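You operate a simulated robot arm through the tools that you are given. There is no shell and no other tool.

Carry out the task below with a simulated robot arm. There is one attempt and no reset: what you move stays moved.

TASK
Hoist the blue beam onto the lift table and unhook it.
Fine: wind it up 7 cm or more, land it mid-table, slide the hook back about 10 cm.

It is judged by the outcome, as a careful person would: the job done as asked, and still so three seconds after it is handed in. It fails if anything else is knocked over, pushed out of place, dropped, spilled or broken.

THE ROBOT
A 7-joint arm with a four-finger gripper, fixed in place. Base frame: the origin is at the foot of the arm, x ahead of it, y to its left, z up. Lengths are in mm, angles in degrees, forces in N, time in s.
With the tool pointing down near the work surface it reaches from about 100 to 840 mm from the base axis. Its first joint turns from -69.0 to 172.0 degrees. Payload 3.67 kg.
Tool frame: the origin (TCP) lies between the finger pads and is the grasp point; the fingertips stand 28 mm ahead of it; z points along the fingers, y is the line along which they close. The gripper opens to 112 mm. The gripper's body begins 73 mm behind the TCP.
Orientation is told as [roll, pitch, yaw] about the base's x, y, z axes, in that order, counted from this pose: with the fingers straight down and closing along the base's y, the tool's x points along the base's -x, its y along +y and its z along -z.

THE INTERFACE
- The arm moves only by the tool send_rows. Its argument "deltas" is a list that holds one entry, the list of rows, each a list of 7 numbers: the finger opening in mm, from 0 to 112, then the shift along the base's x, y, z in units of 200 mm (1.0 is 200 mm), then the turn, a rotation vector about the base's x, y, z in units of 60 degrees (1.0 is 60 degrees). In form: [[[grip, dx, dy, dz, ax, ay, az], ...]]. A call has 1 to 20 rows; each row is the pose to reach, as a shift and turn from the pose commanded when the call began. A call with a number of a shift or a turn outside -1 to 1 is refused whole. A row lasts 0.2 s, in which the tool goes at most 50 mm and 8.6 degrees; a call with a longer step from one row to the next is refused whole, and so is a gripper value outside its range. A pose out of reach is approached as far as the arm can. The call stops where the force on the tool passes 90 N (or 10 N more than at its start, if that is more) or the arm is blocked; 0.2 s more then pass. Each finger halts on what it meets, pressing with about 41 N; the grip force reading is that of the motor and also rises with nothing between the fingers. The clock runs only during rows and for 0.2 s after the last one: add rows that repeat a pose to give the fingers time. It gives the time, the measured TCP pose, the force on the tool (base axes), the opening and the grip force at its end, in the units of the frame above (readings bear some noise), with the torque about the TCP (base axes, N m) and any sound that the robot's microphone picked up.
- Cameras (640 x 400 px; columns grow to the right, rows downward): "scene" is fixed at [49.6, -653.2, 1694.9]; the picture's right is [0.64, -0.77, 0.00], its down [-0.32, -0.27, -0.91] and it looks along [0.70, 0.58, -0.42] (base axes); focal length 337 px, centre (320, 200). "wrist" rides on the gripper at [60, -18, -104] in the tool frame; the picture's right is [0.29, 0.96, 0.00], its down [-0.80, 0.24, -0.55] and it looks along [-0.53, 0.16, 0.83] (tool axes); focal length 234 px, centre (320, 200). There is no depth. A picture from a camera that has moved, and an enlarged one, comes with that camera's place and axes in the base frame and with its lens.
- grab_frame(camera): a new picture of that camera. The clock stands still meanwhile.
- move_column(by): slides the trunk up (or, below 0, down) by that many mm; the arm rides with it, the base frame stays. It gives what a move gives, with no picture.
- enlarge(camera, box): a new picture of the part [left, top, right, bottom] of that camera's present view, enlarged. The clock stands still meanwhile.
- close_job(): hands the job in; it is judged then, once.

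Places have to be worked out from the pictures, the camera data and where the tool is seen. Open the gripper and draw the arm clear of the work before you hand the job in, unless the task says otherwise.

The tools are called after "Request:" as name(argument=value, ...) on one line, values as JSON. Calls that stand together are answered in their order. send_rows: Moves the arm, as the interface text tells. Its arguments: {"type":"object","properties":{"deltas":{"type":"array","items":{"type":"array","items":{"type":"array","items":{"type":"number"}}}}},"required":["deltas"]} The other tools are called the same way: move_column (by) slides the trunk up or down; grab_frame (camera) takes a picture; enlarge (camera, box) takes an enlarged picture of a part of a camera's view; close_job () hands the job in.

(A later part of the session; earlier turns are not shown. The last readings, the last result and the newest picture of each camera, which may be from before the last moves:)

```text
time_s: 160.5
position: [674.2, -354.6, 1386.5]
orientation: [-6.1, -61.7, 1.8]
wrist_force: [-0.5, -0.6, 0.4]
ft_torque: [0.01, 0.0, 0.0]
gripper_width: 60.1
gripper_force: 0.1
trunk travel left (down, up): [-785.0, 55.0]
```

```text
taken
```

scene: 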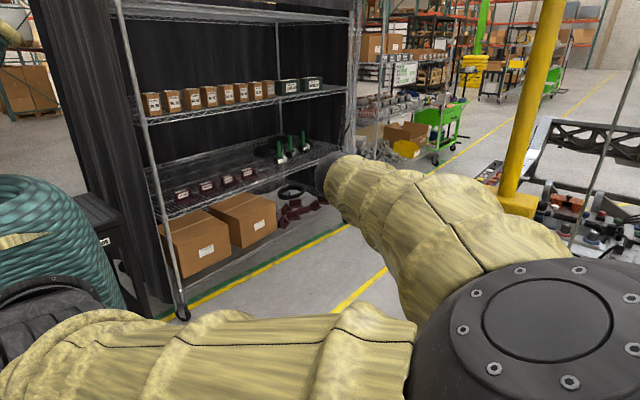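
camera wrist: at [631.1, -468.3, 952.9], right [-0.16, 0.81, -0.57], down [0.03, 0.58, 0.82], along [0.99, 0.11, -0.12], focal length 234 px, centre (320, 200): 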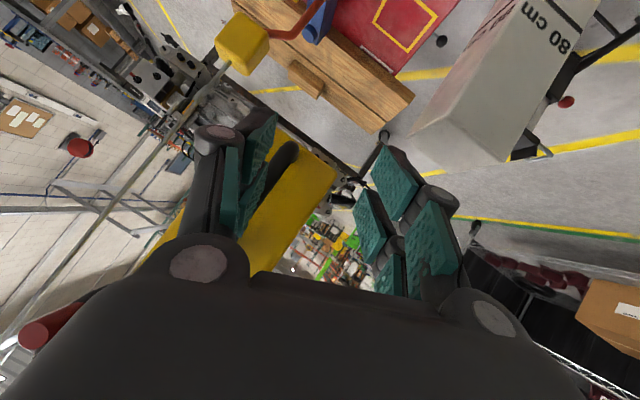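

Good, following commands precisely. I lower the trunk by 250 mm to the earlier cranking height.

Request:
move_column(by=-250)

Request:
grab_frame(camera="scene")

```text
time_s: 163.1
position: [673.7, -349.6, 1135.4]
orientation: [-6.5, -61.5, 2.1]
wrist_force: [0.5, -0.1, 0.3]
ft_torque: [-0.02, -0.01, 0.01]
gripper_width: 60.3
gripper_force: 0.0
trunk travel left (down, up): [-535.0, 305.0]
```

```text
taken
```

scene: 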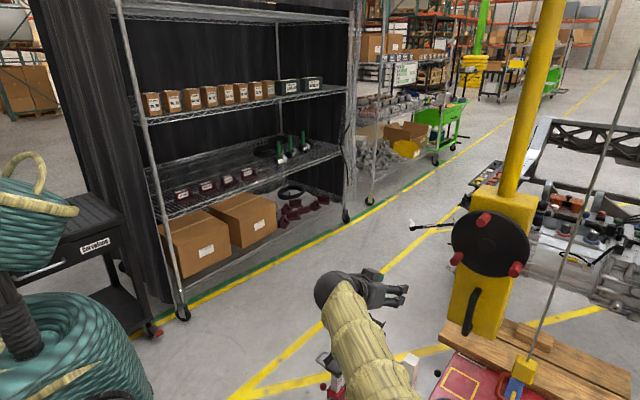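

I pitch to -90° and move in front of the wheel, then check peg positions.

Request:
send_rows(deltas=[[[60, 0.1, -0.1, 0.1, 0, -0.09, 0], [60, 0.2, -0.2, 0.2, 0, -0.18, 0], [60, 0.3, -0.3, 0.3, 0, -0.27, 0], [60, 0.4, -0.4, 0.4, 0.02, -0.36, 0], [60, 0.47, -0.5, 0.45, 0.04, -0.44, 0], [60, 0.5, -0.6, 0.5, 0.07, -0.475, 0]]])

Request:
grab_frame(camera="wrist")

Request:
grab_frame(camera="scene")

```text
time_s: 164.5
position: [773.2, -471.3, 1237.4]
orientation: [88.0, -86.9, -91.8]
wrist_force: [-0.2, -0.1, 0.2]
ft_torque: [-0.03, 0.04, 0.0]
gripper_width: 59.7
gripper_force: 0.1
trunk travel left (down, up): [-535.0, 305.0]
```

```text
taken
camera wrist: at [668.9, -480.1, 1177.3], right [0.06, 0.97, -0.23], down [-0.54, 0.23, 0.81], along [0.84, 0.08, 0.54], focal length 234 px, centre (320, 200)
```

wrist: 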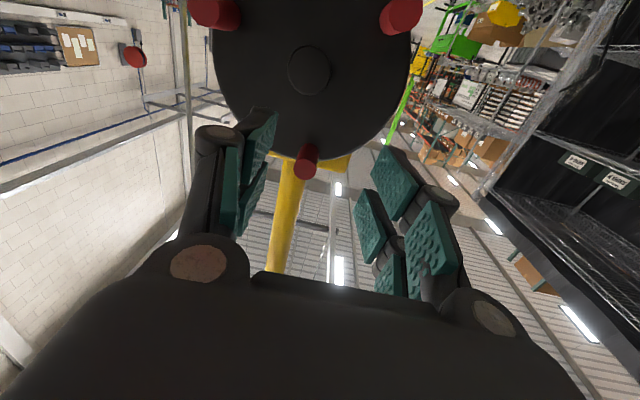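

```text
taken
```

scene: 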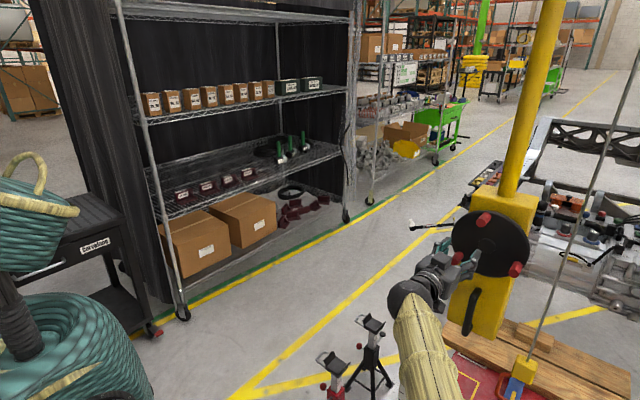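

Posture is the good one. Peg A sits at ≈78° (≈[y -483.6, z 1285]). I roll +44° and line up on it.

Request:
send_rows(deltas=[[[60, 0.04, -0.01, 0.04, 0.125, 0, 0], [60, 0.08, -0.02, 0.08, 0.25, 0, 0], [60, 0.12, -0.03, 0.12, 0.375, 0, 0], [60, 0.16, -0.04, 0.16, 0.5, 0, 0], [60, 0.2, -0.05, 0.2, 0.625, 0, 0], [60, 0.209, -0.0615, 0.2375, 0.73, 0, 0], [60, 0.209, -0.0615, 0.2375, 0.73, 0, 0]]])

Request:
grab_frame(camera="wrist")

```text
time_s: 166.1
position: [815.8, -481.0, 1284.2]
orientation: [86.3, -43.1, -90.1]
wrist_force: [0.2, -0.3, 0.6]
ft_torque: [-0.01, -0.03, 0.02]
gripper_width: 60.0
gripper_force: 0.1
trunk travel left (down, up): [-535.0, 305.0]
```

```text
taken
camera wrist: at [711.7, -445.0, 1235.2], right [0.06, 0.86, 0.5], down [-0.54, -0.39, 0.74], along [0.84, -0.32, 0.44], focal length 234 px, centre (320, 200)
```

wrist: 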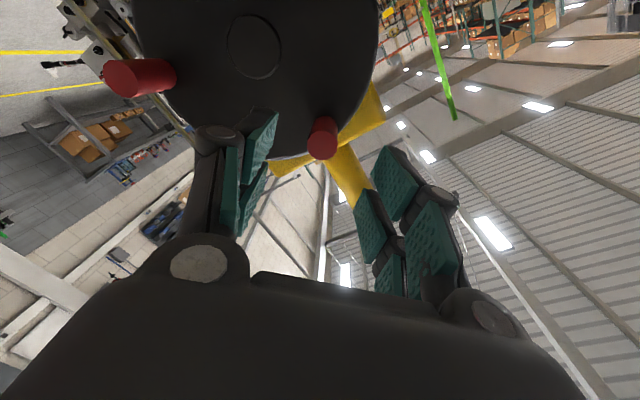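

Slight axis tilt noted (≈2.6°); I correct it while advancing 82 mm onto peg A, then close.

Request:
send_rows(deltas=[[[60, 0.06, -0.02, 0.005, 0, -0.045, 0.044], [60, 0.18, -0.02, 0.005, 0, -0.045, 0.044], [60, 0.3, -0.02, 0.005, 0, -0.045, 0.044], [60, 0.41, -0.02, 0.005, 0, -0.045, 0.044], [30, 0.41, -0.02, 0.005, 0, -0.045, 0.044], [0, 0.41, -0.02, 0.005, 0, -0.045, 0.044], [0, 0.41, -0.02, 0.005, 0, -0.045, 0.044]]])

Request:
grab_frame(camera="wrist")

```text
time_s: 167.7
position: [899.6, -485.3, 1285.4]
orientation: [90.1, -43.1, -90.1]
wrist_force: [3.1, -3.7, 4.1]
ft_torque: [-0.02, -0.13, -0.18]
gripper_width: 22.7
gripper_force: 45.2
trunk travel left (down, up): [-535.0, 305.0]
```

```text
taken
camera wrist: at [794.2, -454.2, 1231.5], right [0.0, 0.87, 0.5], down [-0.55, -0.42, 0.72], along [0.83, -0.28, 0.48], focal length 234 px, centre (320, 200)
```

wrist: 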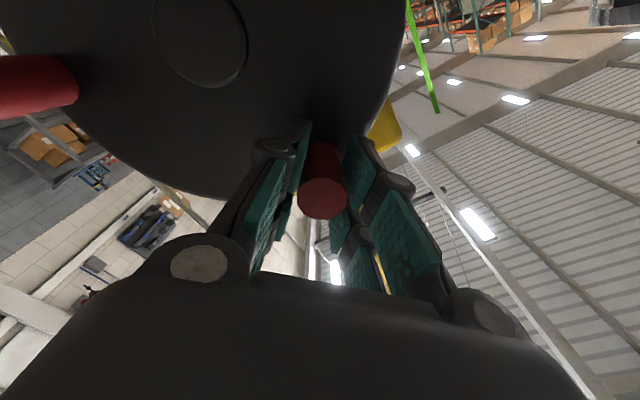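

Gripped with almost no side force. I unwind 21° and compare measured against planned positions.

Request:
send_rows(deltas=[[[0, 0, 0.0217, -0.005, -0.05, 0, 0], [0, 0, 0.0435, -0.0109, -0.1, 0, 0], [0, 0, 0.0649, -0.018, -0.15, 0, 0], [0, 0, 0.0859, -0.0262, -0.2, 0, 0], [0, 0, 0.1064, -0.0354, -0.25, 0, 0], [0, 0, 0.1264, -0.0458, -0.3, 0, 0], [0, 0, 0.1459, -0.0571, -0.35, 0, 0], [0, 0, 0.1459, -0.0571, -0.35, 0, 0]]])

Request:
grab_frame(camera="scene")

Request:
enlarge(camera="scene", box=[430, 260, 640, 400])

```text
time_s: 169.5
position: [897.2, -456.6, 1272.3]
orientation: [90.0, -64.1, -89.9]
wrist_force: [-0.3, -2.0, 1.9]
ft_torque: [-0.27, -0.04, -0.43]
gripper_width: 21.2
gripper_force: 45.3
trunk travel left (down, up): [-535.0, 305.0]
```

```text
taken
```

scene: 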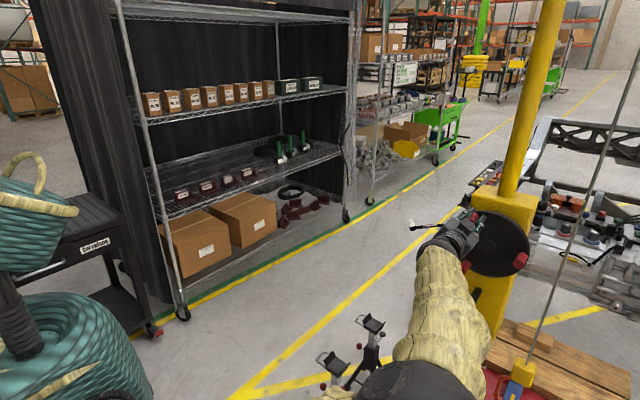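

```text
2.86 times, centred on (535, 330) of scene
camera zoom: at [49.6, -653.2, 1694.9], right [0.64, -0.77, 0.0], down [-0.32, -0.27, -0.91], along [0.7, 0.58, -0.42], focal length 963 px, centre (-294, -171)
```

zoom: 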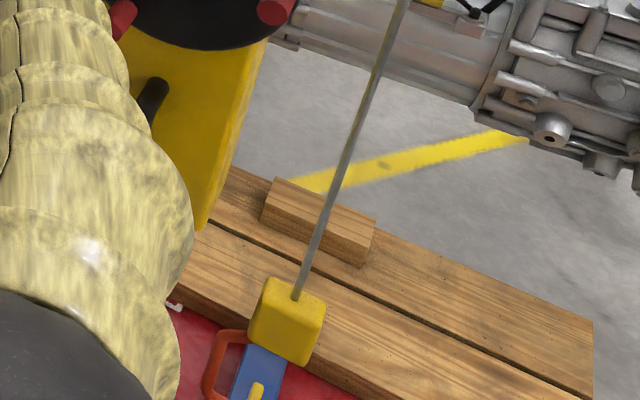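

Tracking is exact and forces negligible. By the block's height the hoist lowers ≈41 mm/rad, so the beam is about to touch down. I unwind 19° more and look.

Request:
send_rows(deltas=[[[0, 0, 0.0192, -0.0145, -0.0533, 0, 0], [0, 0, 0.0432, -0.0325, -0.12, 0, 0], [0, 0, 0.0658, -0.0522, -0.1867, 0, 0], [0, 0, 0.0869, -0.0733, -0.2533, 0, 0], [0, 0, 0.1066, -0.0959, -0.32, 0, 0], [0, 0, 0.1066, -0.0959, -0.32, 0, 0]]])

Request:
enlarge(camera="scene", box=[470, 310, 600, 400])

Request:
grab_frame(camera="wrist")

```text
time_s: 170.9
position: [898.6, -435.7, 1252.8]
orientation: [90.0, -83.4, -89.9]
wrist_force: [-5.3, -0.5, -0.6]
ft_torque: [-0.06, -0.07, -0.66]
gripper_width: 21.5
gripper_force: 45.1
trunk travel left (down, up): [-535.0, 305.0]
```

```text
4.44 times, centred on (535, 355) of scene
camera zoom: at [49.6, -653.2, 1694.9], right [0.64, -0.77, 0.0], down [-0.32, -0.27, -0.91], along [0.7, 0.58, -0.42], focal length 1499 px, centre (-636, -489)
```

zoom: 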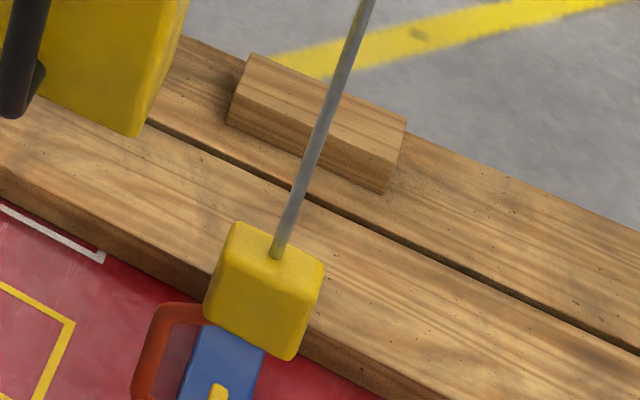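

```text
taken
camera wrist: at [793.9, -446.7, 1192.7], right [0.0, 0.98, -0.18], down [-0.55, 0.15, 0.82], along [0.83, 0.1, 0.55], focal length 234 px, centre (320, 200)
```

wrist: 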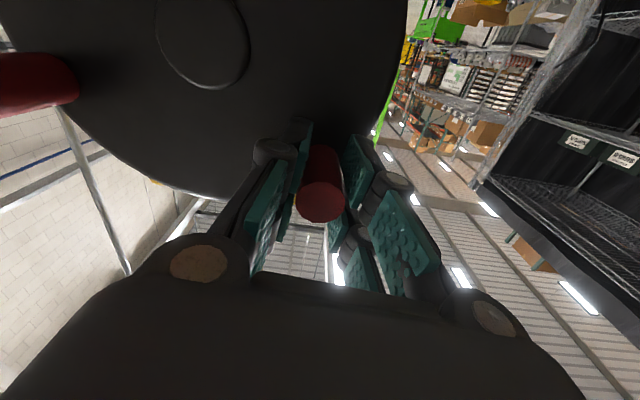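

Block-to-eye spacing shrank by ≈12 mm versus the hanging state, so the beam has landed and the hook is slack. I unwind 8° more (~5 mm) to centre the hook in the eye opening.

Request:
send_rows(deltas=[[[0, 0, 0.0137, -0.0179, -0.05, 0, 0], [0, 0, 0.0264, -0.0364, -0.1, 0, 0], [0, 0, 0.0344, -0.0491, -0.1333, 0, 0], [0, 0, 0.0344, -0.0491, -0.1333, 0, 0]]])

Request:
send_rows(deltas=[[[22, 0, 0, 0, 0, 0, 0], [25, 0, 0, 0, 0, 0, 0], [40, 0, 0, 0, 0, 0, 0], [60, 0, 0, 0, 0, 0, 0], [60, -0.1, 0, 0, 0, 0, 0], [60, -0.25, 0, 0, 0, 0, 0], [60, -0.4, 0, 0, 0, 0, 0], [60, -0.55, 0, 0, 0, 0, 0]]])

Request:
grab_frame(camera="scene")

Request:
enlarge(camera="scene", box=[470, 310, 600, 400])

```text
time_s: 171.9
position: [898.0, -429.0, 1243.8]
orientation: [-89.7, -88.5, 89.8]
wrist_force: [2.2, -2.9, 2.2]
ft_torque: [-0.25, -0.45, -0.15]
gripper_width: 21.5
gripper_force: 44.9
trunk travel left (down, up): [-535.0, 305.0]
```

```text
time_s: 173.7
position: [787.3, -424.7, 1244.7]
orientation: [-87.5, -88.4, 87.6]
wrist_force: [-0.1, 1.0, -0.9]
ft_torque: [0.0, -0.07, -0.07]
gripper_width: 60.1
gripper_force: 0.0
trunk travel left (down, up): [-535.0, 305.0]
```

```text
taken
```

scene: 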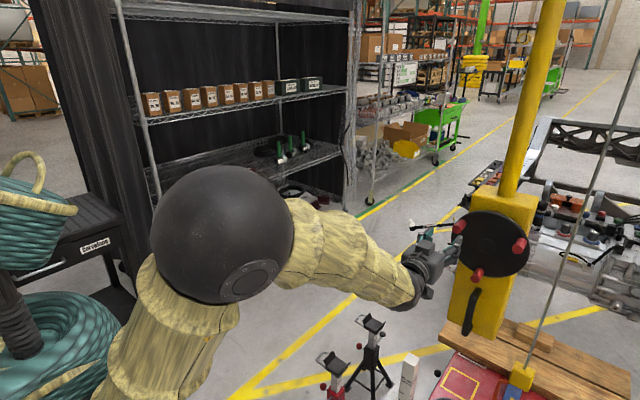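

```text
4.44 times, centred on (535, 355) of scene
camera zoom: at [49.6, -653.2, 1694.9], right [0.64, -0.77, 0.0], down [-0.32, -0.27, -0.91], along [0.7, 0.58, -0.42], focal length 1499 px, centre (-636, -489)
```

zoom: 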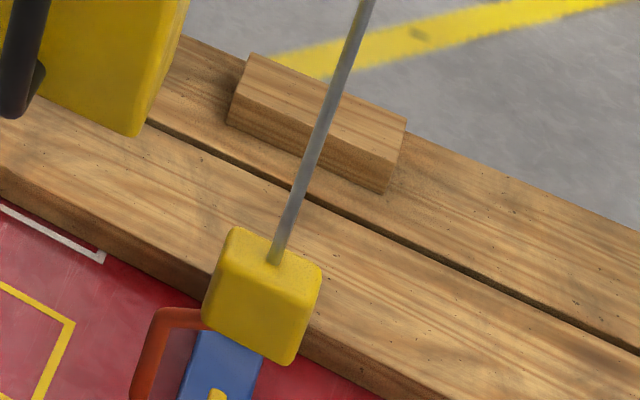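

The block went down another ~6 mm while the eye stayed – beam landed, hook slack ≈17 mm. I move back and tilt the tool down to view beam and hook from above.

Request:
send_rows(deltas=[[[60, -0.05, 0, 0.04, 0, 0.13, 0], [60, -0.1, 0, 0.08, 0, 0.26, 0], [60, -0.15, 0, 0.12, 0, 0.39, 0], [60, -0.2, -0.05, 0.16, 0, 0.52, 0], [60, -0.25, -0.1, 0.2, 0, 0.65, 0], [60, -0.3, -0.15, 0.2, 0, 0.78, 0], [60, -0.35, -0.2, 0.2, 0, 0.9, 0], [60, -0.35, -0.25, 0.2, 0, 1.0, 0]]])

Request:
grab_frame(camera="scene")

Request:
grab_frame(camera="wrist")

```text
time_s: 175.5
position: [716.9, -480.8, 1284.1]
orientation: [0.1, -30.1, 1.0]
wrist_force: [-0.2, -1.1, -1.0]
ft_torque: [0.02, 0.0, 0.02]
gripper_width: 60.1
gripper_force: 0.1
trunk travel left (down, up): [-535.0, 305.0]
```

```text
taken
```

scene: 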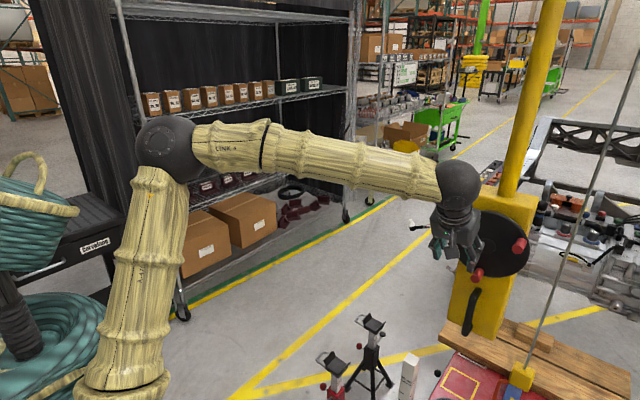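

```text
taken
camera wrist: at [612.7, -501.6, 1344.9], right [-0.27, 0.95, -0.14], down [0.41, 0.25, 0.88], along [0.87, 0.18, -0.45], focal length 234 px, centre (320, 200)
```

wrist: 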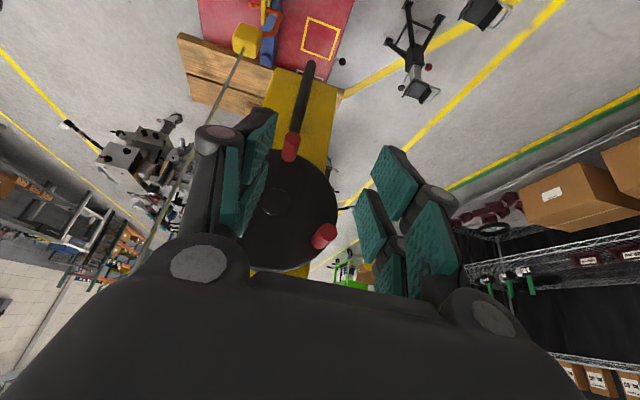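

Good elbow-up posture. I go to the earlier top-view spot above the table's near side.

Request:
send_rows(deltas=[[[60, 0, -0.17, -0.1, 0.01, 0.06, -0.06], [60, 0, -0.34, -0.2, 0.02, 0.12, -0.12], [60, 0, -0.51, -0.32, 0.03, 0.18, -0.18], [60, 0, -0.68, -0.44, 0.04, 0.24, -0.24], [60, -0.03, -0.82, -0.56, 0.05, 0.29, -0.29], [60, -0.06, -0.94, -0.66, 0.058, 0.333, -0.333]]])

Request:
grab_frame(camera="wrist")

Request:
enlarge(camera="wrist", box=[250, 40, 430, 260])

Request:
enlarge(camera="wrist", box=[300, 120, 380, 230])

```text
time_s: 176.9
position: [708.8, -667.7, 1147.8]
orientation: [-0.1, -9.7, -18.8]
wrist_force: [1.7, 0.0, 0.0]
ft_torque: [0.03, 0.0, -0.04]
gripper_width: 60.1
gripper_force: 0.0
trunk travel left (down, up): [-535.0, 305.0]
```

```text
taken
camera wrist: at [630.3, -661.2, 1241.8], right [0.04, 1.0, -0.05], down [0.73, 0.01, 0.68], along [0.68, -0.06, -0.73], focal length 234 px, centre (320, 200)
```

wrist: 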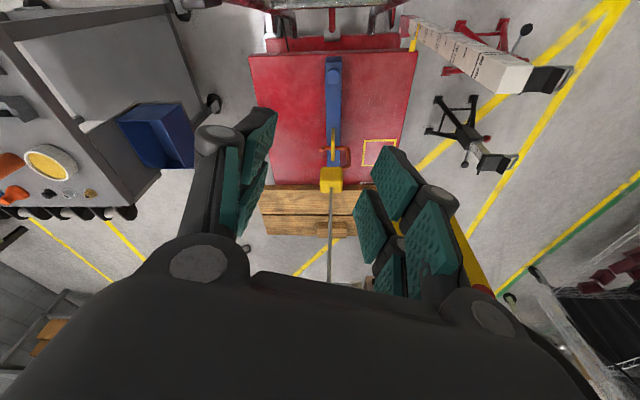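

```text
1.82 times, centred on (340, 150) of wrist
camera zoom: at [630.3, -661.2, 1241.8], right [0.04, 1.0, -0.05], down [0.73, 0.01, 0.68], along [0.68, -0.06, -0.73], focal length 426 px, centre (284, 291)
```

zoom: 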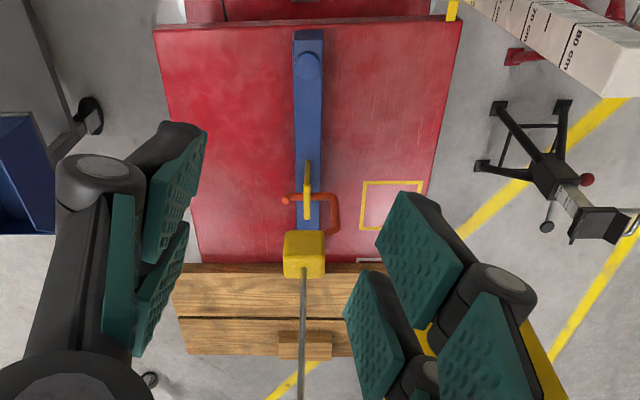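

```text
3.64 times, centred on (340, 175) of wrist
camera zoom: at [630.3, -661.2, 1241.8], right [0.04, 1.0, -0.05], down [0.73, 0.01, 0.68], along [0.68, -0.06, -0.73], focal length 852 px, centre (247, 291)
```

zoom: 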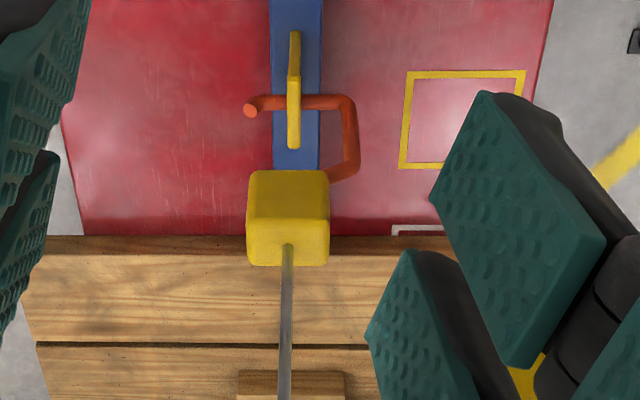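

The beam lies centred on the table. I zoom tightly on hook and eye to judge the slack before sliding.

Request:
enlarge(camera="wrist", box=[310, 120, 370, 180])

Request:
enlarge(camera="scene", box=[490, 350, 560, 400])

```text
6.67 times, centred on (340, 150) of wrist
camera zoom: at [630.3, -661.2, 1241.8], right [0.04, 1.0, -0.05], down [0.73, 0.01, 0.68], along [0.68, -0.06, -0.73], focal length 1561 px, centre (187, 533)
```

zoom: 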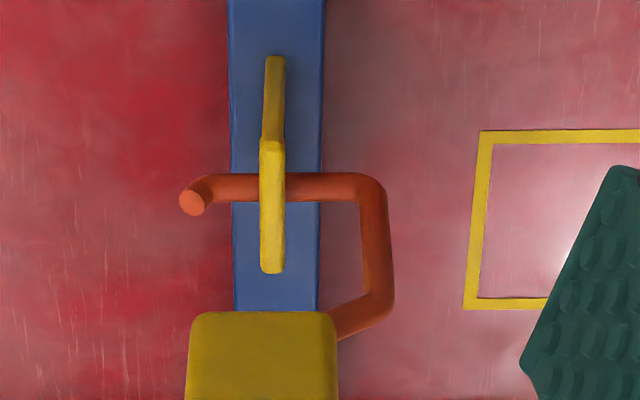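

```text
8.00 times, centred on (525, 375) of scene
camera zoom: at [49.6, -653.2, 1694.9], right [0.64, -0.77, 0.0], down [-0.32, -0.27, -0.91], along [0.7, 0.58, -0.42], focal length 2697 px, centre (-1320, -1200)
```

zoom: 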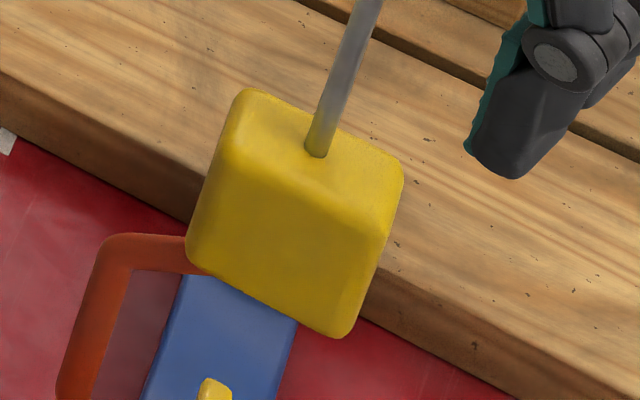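

Slack can't be judged surely from this view (the hook may still bear on the eye). The opening has ~37 mm play, so lowering about 10 mm more is safe either way and a before/after comparison will show if the beam has landed. I return to the wheel by the earlier good path.

Request:
send_rows(deltas=[[[60, 0, 0.14, 0.07, -0.02, -0.12, 0.045], [60, 0, 0.28, 0.14, -0.04, -0.24, 0.09], [60, 0, 0.42, 0.21, -0.06, -0.36, 0.135], [60, 0, 0.56, 0.28, -0.08, -0.48, 0.18], [60, 0, 0.7, 0.35, -0.1, -0.6, 0.225], [60, 0, 0.84, 0.42, -0.12, -0.72, 0.27], [60, 0, 0.98, 0.5, -0.137, -0.837, 0.313]]])

Request:
send_rows(deltas=[[[60, 0.08, 0.05, 0, 0, -0.12, 0], [60, 0.16, 0.1, 0, 0, -0.24, 0], [60, 0.24, 0.15, 0, 0, -0.36, 0], [60, 0.32, 0.2, 0, 0, -0.48, 0]]])

Request:
grab_frame(camera="wrist")

Request:
grab_frame(camera="scene")

```text
time_s: 178.4
position: [712.2, -525.0, 1104.8]
orientation: [2.8, -44.7, -5.4]
wrist_force: [-1.1, -0.4, -0.1]
ft_torque: [0.01, -0.03, 0.06]
gripper_width: 60.1
gripper_force: 0.1
trunk travel left (down, up): [-535.0, 305.0]
stopped in row 7: the arm was blocked; the commanded pose is now the measured one
```

```text
time_s: 179.4
position: [777.3, -483.6, 1103.6]
orientation: [11.4, -73.1, -13.0]
wrist_force: [0.2, 0.0, -0.4]
ft_torque: [-0.02, -0.03, 0.01]
gripper_width: 60.1
gripper_force: 0.1
trunk travel left (down, up): [-535.0, 305.0]
```

```text
taken
camera wrist: at [658.8, -495.1, 1076.9], right [-0.05, 0.97, -0.22], down [-0.3, 0.2, 0.93], along [0.95, 0.11, 0.28], focal length 234 px, centre (320, 200)
```

wrist: 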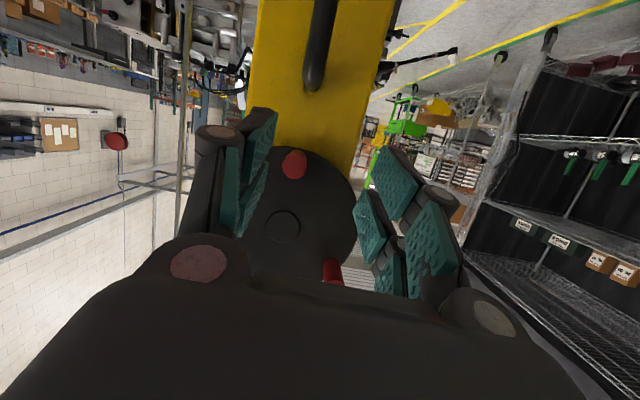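

```text
taken
```

scene: 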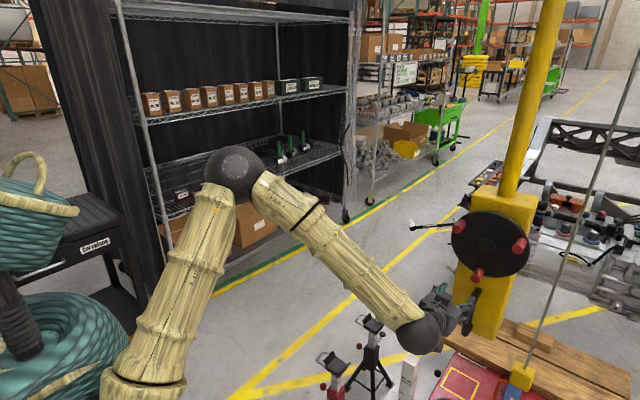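

The fold limit interfered again, but I'm now placed right in front of peg C (at the wheel's bottom, ≈[y -502, z 1114]). A 15° unwind there is just a short -y arc, so I approach it with the fingers closing along y.

Request:
send_rows(deltas=[[[60, 0.1, -0.04, 0.02, 0, 0, 0], [60, 0.2, -0.09, 0.045, 0, 0, 0], [60, 0.3, -0.09, 0.05, 0, 0, 0], [60, 0.4, -0.09, 0.05, 0, 0, 0], [60, 0.5, -0.09, 0.05, 0, 0, 0], [60, 0.6, -0.09, 0.05, 0, 0, 0]]])

Request:
grab_frame(camera="wrist")

Request:
enlarge(camera="scene", box=[360, 180, 560, 340])

```text
time_s: 180.8
position: [897.5, -501.0, 1116.9]
orientation: [11.3, -73.1, -12.9]
wrist_force: [0.4, -0.4, -0.4]
ft_torque: [0.01, -0.02, 0.0]
gripper_width: 60.0
gripper_force: 0.0
trunk travel left (down, up): [-535.0, 305.0]
```

```text
taken
camera wrist: at [779.9, -513.3, 1087.8], right [-0.05, 0.97, -0.22], down [-0.3, 0.2, 0.93], along [0.95, 0.11, 0.28], focal length 234 px, centre (320, 200)
```

wrist: 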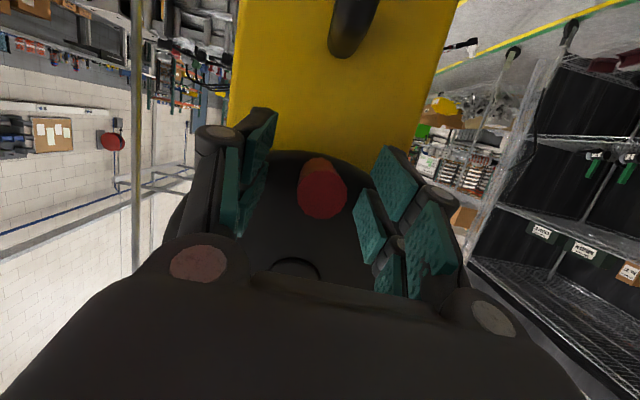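

```text
2.50 times, centred on (460, 260) of scene
camera zoom: at [49.6, -653.2, 1694.9], right [0.64, -0.77, 0.0], down [-0.32, -0.27, -0.91], along [0.7, 0.58, -0.42], focal length 843 px, centre (-30, 50)
```

zoom: 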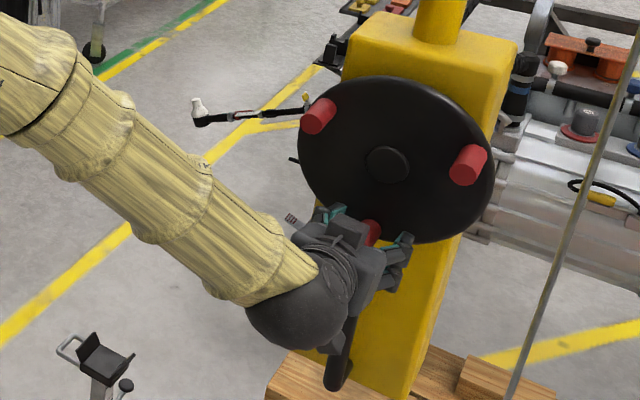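

Peg C is centred between the fingers. I close on it.

Request:
send_rows(deltas=[[[40, 0, 0, 0, 0, 0, 0], [20, 0, 0, 0, 0, 0, 0], [0, 0, 0, 0, 0, 0, 0], [0, 0, 0, 0, 0, 0, 0]]])

```text
time_s: 181.8
position: [897.8, -500.4, 1116.1]
orientation: [11.4, -73.1, -12.8]
wrist_force: [1.8, -0.7, -0.2]
ft_torque: [0.01, -0.22, 1.65]
gripper_width: 23.7
gripper_force: 45.3
trunk travel left (down, up): [-535.0, 305.0]
```

Gripped without side force. I turn 15° (peg along -y), rolling with the wheel.

Request:
send_rows(deltas=[[[0, 0, -0.0285, -0.0025, -0.0633, 0, 0], [0, 0, -0.056, 0, -0.127, 0, 0], [0, 0, -0.083, 0.0045, -0.188, 0, 0], [0, 0, -0.112, 0.011, -0.255, 0, 0], [0, 0, -0.112, 0.011, -0.255, 0, 0]]])

Request:
enlarge(camera="scene", box=[490, 350, 560, 400])

Request:
grab_frame(camera="wrist")

```text
time_s: 183.0
position: [897.1, -521.6, 1118.6]
orientation: [-38.1, -70.0, 34.3]
wrist_force: [6.1, 8.3, 6.6]
ft_torque: [-0.26, 0.18, 1.67]
gripper_width: 23.9
gripper_force: 44.2
trunk travel left (down, up): [-535.0, 305.0]
```

```text
8.00 times, centred on (525, 375) of scene
camera zoom: at [49.6, -653.2, 1694.9], right [0.64, -0.77, 0.0], down [-0.32, -0.27, -0.91], along [0.7, 0.58, -0.42], focal length 2697 px, centre (-1320, -1200)
```

zoom: 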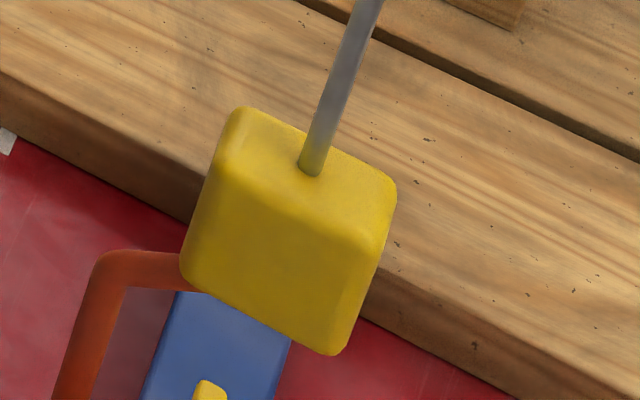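

```text
taken
camera wrist: at [779.8, -541.6, 1094.7], right [-0.05, 0.88, -0.47], down [-0.3, 0.44, 0.85], along [0.95, 0.18, 0.24], focal length 234 px, centre (320, 200)
```

wrist: 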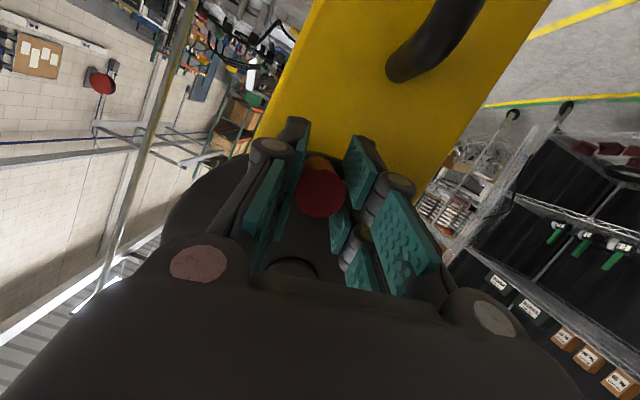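

The block dropped ~10 mm while the eye stayed put: the beam is landed and the hook is now well slack inside the opening. I release the peg and back off.

Request:
send_rows(deltas=[[[24, 0, 0, 0, 0, 0, 0], [30, 0, 0, 0, 0, 0, 0], [45, 0, 0, 0, 0, 0, 0], [60, 0, 0, 0, 0, 0, 0], [60, -0.1, 0, 0.01, 0, 0, 0], [60, -0.25, 0.02, 0.03, 0, 0, 0], [60, -0.4, 0.04, 0.06, 0, 0, 0], [60, -0.5, 0.06, 0.08, 0, 0, 0]]])

Request:
grab_frame(camera="wrist")

Request:
grab_frame(camera="scene")

```text
time_s: 184.8
position: [795.7, -512.2, 1131.7]
orientation: [-37.7, -70.0, 33.8]
wrist_force: [0.6, -0.8, -0.2]
ft_torque: [0.01, -0.03, 0.02]
gripper_width: 60.1
gripper_force: 0.2
trunk travel left (down, up): [-535.0, 305.0]
```

```text
taken
camera wrist: at [678.7, -531.8, 1110.0], right [-0.05, 0.88, -0.47], down [-0.3, 0.44, 0.85], along [0.95, 0.18, 0.24], focal length 234 px, centre (320, 200)
```

wrist: 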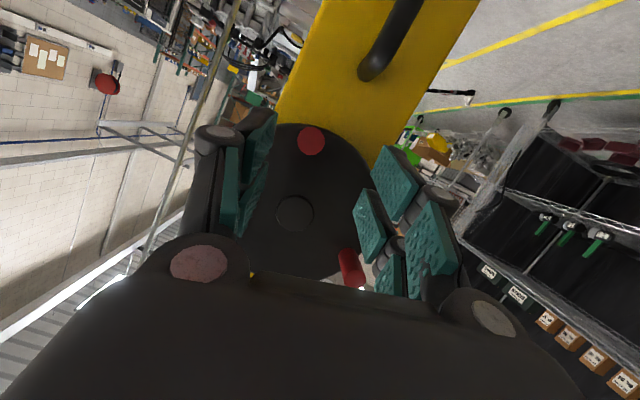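

```text
taken
```

scene: 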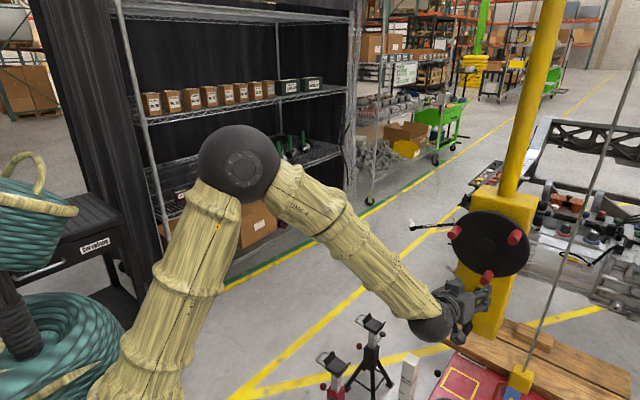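

I turn the tool to the handle pose (pitch -50°, yaw -20°) while moving to the approach point in front of the handle.

Request:
send_rows(deltas=[[[60, 0.04, 0.03, -0.05, 0.05, 0.07, -0.066], [60, 0.09, 0.06, -0.11, 0.1, 0.14, -0.133], [60, 0.15, 0.1, -0.18, 0.16, 0.21, -0.2], [60, 0.21, 0.14, -0.26, 0.22, 0.28, -0.266], [60, 0.28, 0.17, -0.33, 0.272, 0.353, -0.333], [60, 0.32, 0.18, -0.38, 0.272, 0.353, -0.333]]])

Request:
grab_frame(camera="wrist")

Request:
grab_frame(camera="scene")

```text
time_s: 186.2
position: [862.2, -475.2, 1056.2]
orientation: [0.2, -49.9, -20.1]
wrist_force: [0.3, -1.0, -0.6]
ft_torque: [-0.03, 0.01, 0.01]
gripper_width: 59.9
gripper_force: 0.1
trunk travel left (down, up): [-535.0, 305.0]
```

```text
taken
camera wrist: at [744.3, -452.8, 1078.5], right [0.15, 0.96, -0.22], down [0.16, 0.19, 0.97], along [0.97, -0.18, -0.13], focal length 234 px, centre (320, 200)
```

wrist: 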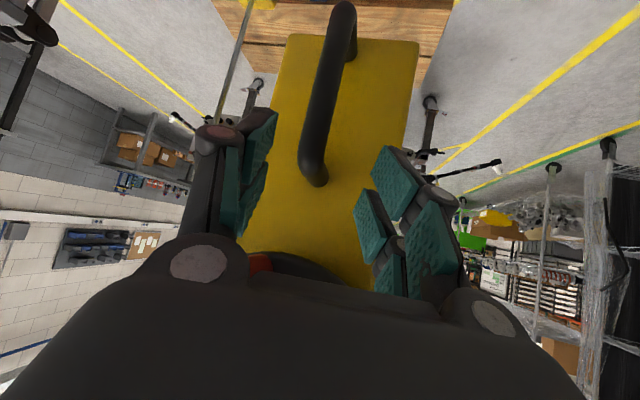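

```text
taken
```

scene: 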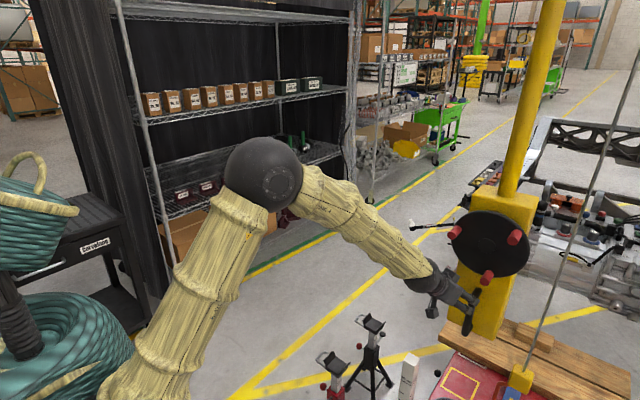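

Exactly in place; the bar reads y≈-505. I go in along the tool axis and close on the handle.

Request:
send_rows(deltas=[[[60, 0.1, -0.038, -0.1, 0, 0, 0], [60, 0.2, -0.076, -0.2, 0, 0, 0], [60, 0.3, -0.115, -0.3, 0, 0, 0], [60, 0.38, -0.148, -0.385, 0, 0, 0], [60, 0.38, -0.148, -0.385, 0, 0, 0]]])

Request:
grab_frame(camera="wrist")

```text
time_s: 187.4
position: [934.8, -505.5, 980.9]
orientation: [0.0, -50.1, -20.1]
wrist_force: [-2.8, -0.3, -0.9]
ft_torque: [-0.01, 0.04, 0.02]
gripper_width: 66.1
gripper_force: 0.1
trunk travel left (down, up): [-535.0, 305.0]
```

```text
taken
camera wrist: at [818.4, -482.9, 1002.1], right [0.15, 0.96, -0.22], down [0.16, 0.19, 0.97], along [0.97, -0.18, -0.13], focal length 234 px, centre (320, 200)
```

wrist: 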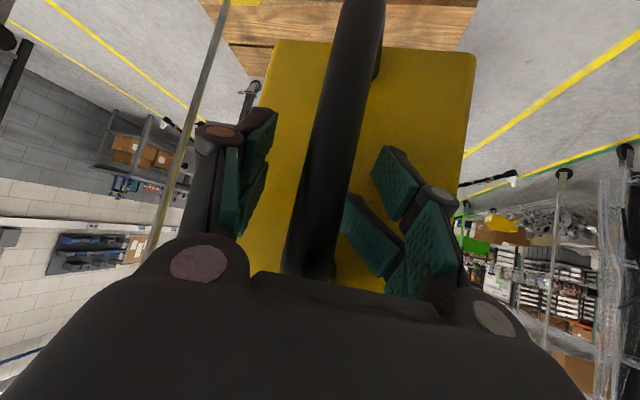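

Slight finger contact but negligible force; I close on the bar.

Request:
send_rows(deltas=[[[45, 0, 0, 0, 0, 0, 0], [25, 0, 0, 0, 0, 0, 0], [0, 0, 0, 0, 0, 0, 0], [0, 0, 0, 0, 0, 0, 0]]])

Request:
grab_frame(camera="wrist")

Request:
enlarge(camera="scene", box=[430, 220, 640, 400])

```text
time_s: 188.4
position: [934.6, -506.9, 980.0]
orientation: [0.1, -50.0, -20.1]
wrist_force: [-4.0, -11.9, 0.0]
ft_torque: [-0.49, -0.24, 0.15]
gripper_width: 24.5
gripper_force: 44.7
trunk travel left (down, up): [-535.0, 305.0]
```

```text
taken
camera wrist: at [818.1, -483.7, 1002.0], right [0.15, 0.96, -0.22], down [0.16, 0.19, 0.97], along [0.97, -0.18, -0.13], focal length 234 px, centre (320, 200)
```

wrist: 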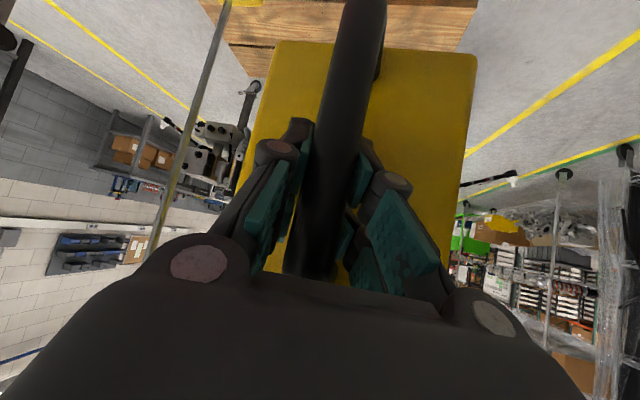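

```text
2.22 times, centred on (535, 310) of scene
camera zoom: at [49.6, -653.2, 1694.9], right [0.64, -0.77, 0.0], down [-0.32, -0.27, -0.91], along [0.7, 0.58, -0.42], focal length 749 px, centre (-158, -44)
```

zoom: 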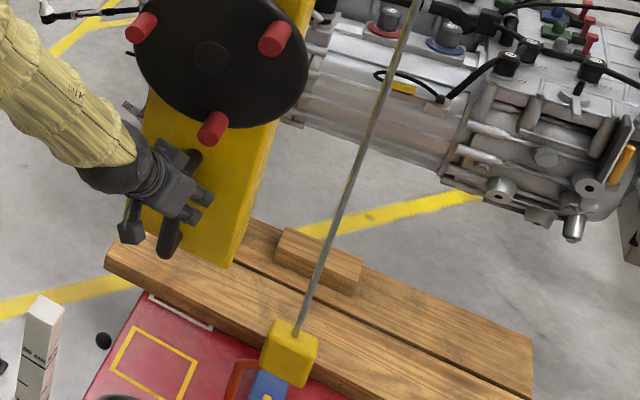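

Handle gripped. I slide +y slowly by 14 mm and check that the beam stays put while the hook moves.

Request:
send_rows(deltas=[[[0, 0, 0.01, 0, 0, 0, 0], [0, 0, 0.025, 0, 0, 0, 0], [0, 0, 0.04, 0, 0, 0, 0], [0, 0, 0.055, 0, 0, 0, 0], [0, 0, 0.07, 0, 0, 0, 0], [0, 0, 0.07, 0, 0, 0, 0]]])

Request:
enlarge(camera="scene", box=[490, 350, 560, 400])

```text
time_s: 189.8
position: [934.9, -491.2, 980.9]
orientation: [0.1, -50.2, -20.1]
wrist_force: [-20.3, -7.0, 4.2]
ft_torque: [-0.29, 0.26, 0.22]
gripper_width: 24.4
gripper_force: 45.2
trunk travel left (down, up): [-535.0, 305.0]
```

```text
8.00 times, centred on (525, 375) of scene
camera zoom: at [49.6, -653.2, 1694.9], right [0.64, -0.77, 0.0], down [-0.32, -0.27, -0.91], along [0.7, 0.58, -0.42], focal length 2697 px, centre (-1320, -1200)
```

zoom: 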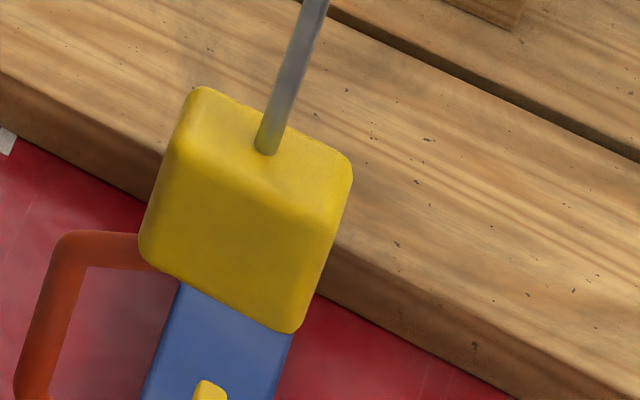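

The hook moves and the beam stays exactly where it was. I continue 36 mm slowly and check again.

Request:
send_rows(deltas=[[[0, 0, 0.015, 0, 0, 0, 0], [0, 0, 0.035, 0, 0, 0, 0], [0, 0, 0.06, 0, 0, 0, 0], [0, 0, 0.085, 0, 0, 0, 0], [0, 0, 0.11, 0, 0, 0, 0], [0, 0, 0.135, 0, 0, 0, 0], [0, 0, 0.16, 0, 0, 0, 0], [0, 0, 0.18, 0, 0, 0, 0]]])

Request:
enlarge(camera="scene", box=[480, 340, 560, 400])

```text
time_s: 191.6
position: [934.8, -455.1, 978.8]
orientation: [0.3, -50.1, -20.1]
wrist_force: [-8.9, -20.1, 7.8]
ft_torque: [-0.31, 0.63, 0.53]
gripper_width: 24.5
gripper_force: 44.9
trunk travel left (down, up): [-535.0, 305.0]
```

```text
6.67 times, centred on (520, 370) of scene
camera zoom: at [49.6, -653.2, 1694.9], right [0.64, -0.77, 0.0], down [-0.32, -0.27, -0.91], along [0.7, 0.58, -0.42], focal length 2248 px, centre (-1013, -933)
```

zoom: 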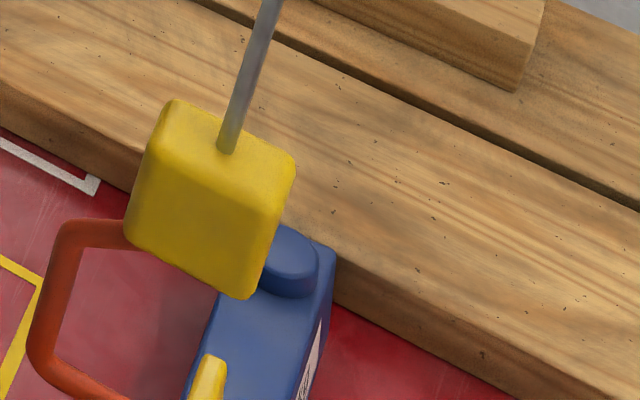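

The cable now leans and the eye's top has shifted while the beam's base has not: the hook has an upturned lip that caught the eye and is tipping the beam slightly. I reverse at once, slowly 26 mm in -y.

Request:
send_rows(deltas=[[[0, 0, -0.01, 0, 0, 0, 0], [0, 0, -0.025, 0, 0, 0, 0], [0, 0, -0.04, 0, 0, 0, 0], [0, 0, -0.055, 0, 0, 0, 0], [0, 0, -0.07, 0, 0, 0, 0], [0, 0, -0.085, 0, 0, 0, 0], [0, 0, -0.1, 0, 0, 0, 0], [0, 0, -0.115, 0, 0, 0, 0], [0, 0, -0.13, 0, 0, 0, 0]]])

Request:
enlarge(camera="scene", box=[480, 340, 560, 400])

```text
time_s: 193.6
position: [936.7, -478.4, 979.3]
orientation: [0.1, -50.1, -20.0]
wrist_force: [-22.4, 1.4, 0.5]
ft_torque: [-0.29, -0.3, 0.1]
gripper_width: 24.2
gripper_force: 45.1
trunk travel left (down, up): [-535.0, 305.0]
```

```text
6.67 times, centred on (520, 370) of scene
camera zoom: at [49.6, -653.2, 1694.9], right [0.64, -0.77, 0.0], down [-0.32, -0.27, -0.91], along [0.7, 0.58, -0.42], focal length 2248 px, centre (-1013, -933)
```

zoom: 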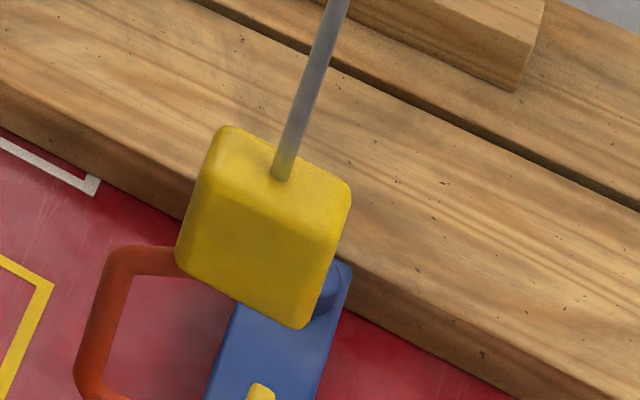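

The beam has settled back to its exact former place. I move the hoist a further 20 mm in -y so the lip is clear of the eye; then I'll lower the hook ~14 mm more so the lip passes under the eye's top bar.

Request:
send_rows(deltas=[[[0, 0, -0.015, 0, 0, 0, 0], [0, 0, -0.03, 0, 0, 0, 0], [0, 0, -0.05, 0, 0, 0, 0], [0, 0, -0.07, 0, 0, 0, 0], [0, 0, -0.09, 0, 0, 0, 0], [0, 0, -0.1, 0, 0, 0, 0], [0, 0, -0.1, 0, 0, 0, 0]]])

Request:
enlarge(camera="scene", box=[480, 340, 560, 400])

```text
time_s: 195.2
position: [935.3, -500.2, 980.2]
orientation: [0.1, -50.2, -19.9]
wrist_force: [-17.4, 9.1, -3.4]
ft_torque: [-0.22, -0.17, 0.04]
gripper_width: 24.2
gripper_force: 44.3
trunk travel left (down, up): [-535.0, 305.0]
```

```text
6.67 times, centred on (520, 370) of scene
camera zoom: at [49.6, -653.2, 1694.9], right [0.64, -0.77, 0.0], down [-0.32, -0.27, -0.91], along [0.7, 0.58, -0.42], focal length 2248 px, centre (-1013, -933)
```

zoom: 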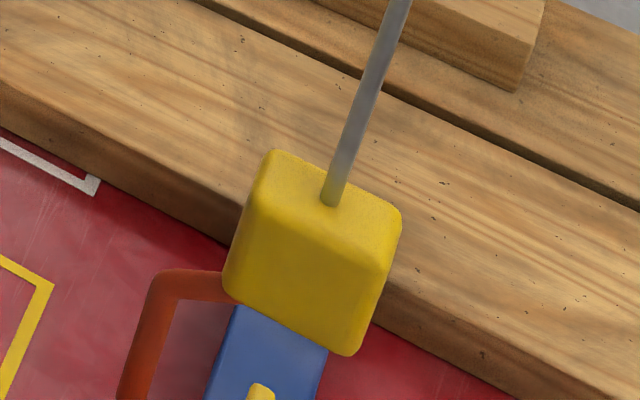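

Eye unmoved. I release the handle, back off along the tool axis, and re-aim at peg C (now at ≈ -105°, ≈[y -519, z 1118]).

Request:
send_rows(deltas=[[[40, 0, 0, 0, 0, 0, 0], [60, 0, 0, 0, 0, 0, 0], [60, -0.1, 0.036, 0.09, 0, 0, 0], [60, -0.24, 0.087, 0.21, 0, 0, 0], [60, -0.38, 0.138, 0.34, 0, 0, 0], [60, -0.48, 0.11, 0.42, -0.011, -0.064, 0.055], [60, -0.55, 0.07, 0.5, -0.022, -0.128, 0.111], [60, -0.6, 0.03, 0.58, -0.033, -0.191, 0.166], [60, -0.64, -0.01, 0.64, -0.045, -0.255, 0.222], [60, -0.67, -0.05, 0.68, -0.056, -0.319, 0.277], [60, -0.675, -0.095, 0.7, -0.067, -0.383, 0.333]]])

Request:
grab_frame(camera="wrist")

Request:
grab_frame(camera="scene")

```text
time_s: 197.6
position: [801.6, -523.3, 1118.1]
orientation: [0.6, -73.4, -0.3]
wrist_force: [0.4, -0.4, -0.3]
ft_torque: [0.02, 0.01, 0.03]
gripper_width: 59.9
gripper_force: 0.0
trunk travel left (down, up): [-535.0, 305.0]
```

```text
taken
camera wrist: at [683.8, -542.3, 1091.6], right [-0.09, 0.96, -0.27], down [-0.3, 0.23, 0.92], along [0.95, 0.17, 0.27], focal length 234 px, centre (320, 200)
```

wrist: 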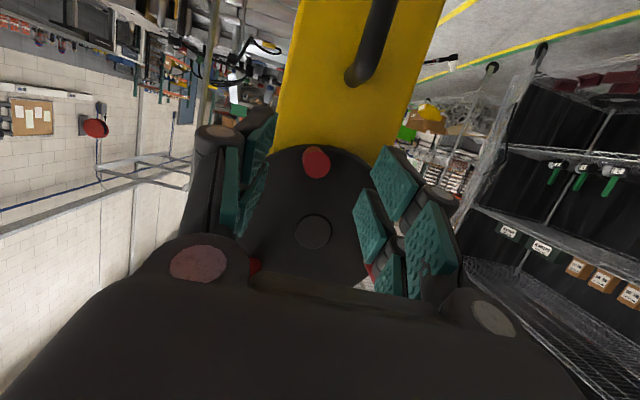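

```text
taken
```

scene: 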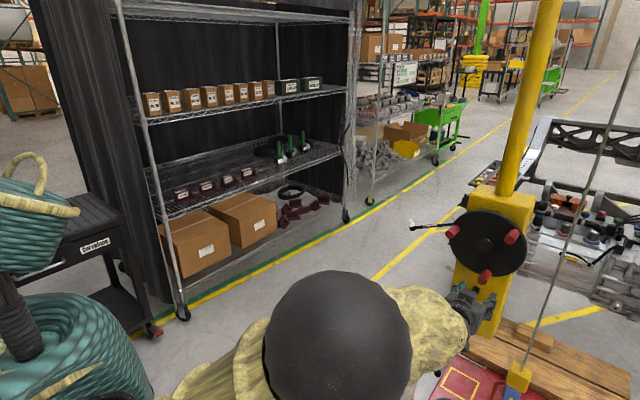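

Peg C shows at [y -518.6, z 1117]. I advance 96 mm with a 4.5 mm y-correction and close.

Request:
send_rows(deltas=[[[60, 0.1, 0.022, -0.003, 0, 0, 0], [60, 0.2, 0.022, -0.003, 0, 0, 0], [60, 0.3, 0.022, -0.003, 0, 0, 0], [60, 0.4, 0.022, -0.003, 0, 0, 0], [60, 0.48, 0.022, -0.003, 0, 0, 0], [40, 0.48, 0.022, -0.003, 0, 0, 0], [20, 0.48, 0.022, -0.003, 0, 0, 0], [0, 0.48, 0.022, -0.003, 0, 0, 0], [0, 0.48, 0.022, -0.003, 0, 0, 0]]])

Request:
grab_frame(camera="wrist")

```text
time_s: 199.6
position: [897.5, -515.7, 1118.3]
orientation: [0.2, -73.4, 0.1]
wrist_force: [-1.1, -6.6, 2.5]
ft_torque: [0.37, -0.04, -0.29]
gripper_width: 23.6
gripper_force: 44.8
trunk travel left (down, up): [-535.0, 305.0]
```

```text
taken
camera wrist: at [781.2, -535.6, 1091.8], right [-0.09, 0.96, -0.28], down [-0.3, 0.24, 0.92], along [0.95, 0.16, 0.27], focal length 234 px, centre (320, 200)
```

wrist: 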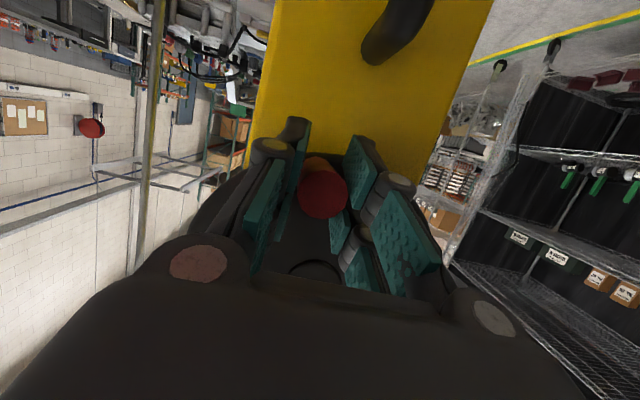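

Gripped. I unwind 22° (≈14 mm) on the arc toward -y.

Request:
send_rows(deltas=[[[0, 0, -0.0285, 0.0075, -0.0667, 0, 0], [0, 0, -0.0565, 0.017, -0.1333, 0, 0], [0, 0, -0.0835, 0.0285, -0.2, 0, 0], [0, 0, -0.11, 0.0415, -0.2667, 0, 0], [0, 0, -0.1355, 0.0565, -0.3333, 0, 0], [0, 0, -0.148, 0.065, -0.3667, 0, 0], [0, 0, -0.148, 0.065, -0.3667, 0, 0]]])

Request:
enlarge(camera="scene", box=[480, 340, 560, 400])

```text
time_s: 201.2
position: [897.3, -544.0, 1131.9]
orientation: [-54.4, -62.5, 51.5]
wrist_force: [3.7, 7.1, -4.6]
ft_torque: [-0.34, 0.37, 0.03]
gripper_width: 23.6
gripper_force: 45.0
trunk travel left (down, up): [-535.0, 305.0]
```

```text
6.67 times, centred on (520, 370) of scene
camera zoom: at [49.6, -653.2, 1694.9], right [0.64, -0.77, 0.0], down [-0.32, -0.27, -0.91], along [0.7, 0.58, -0.42], focal length 2248 px, centre (-1013, -933)
```

zoom: 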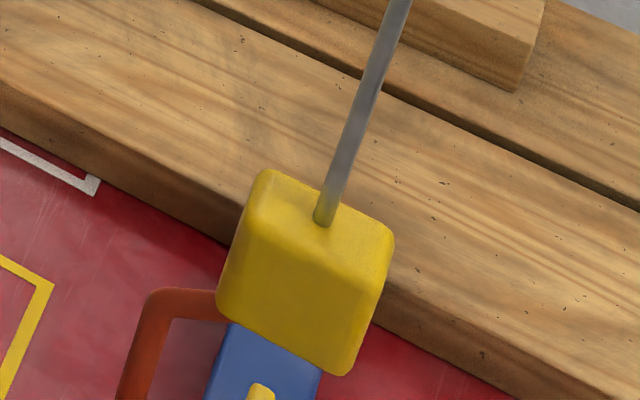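

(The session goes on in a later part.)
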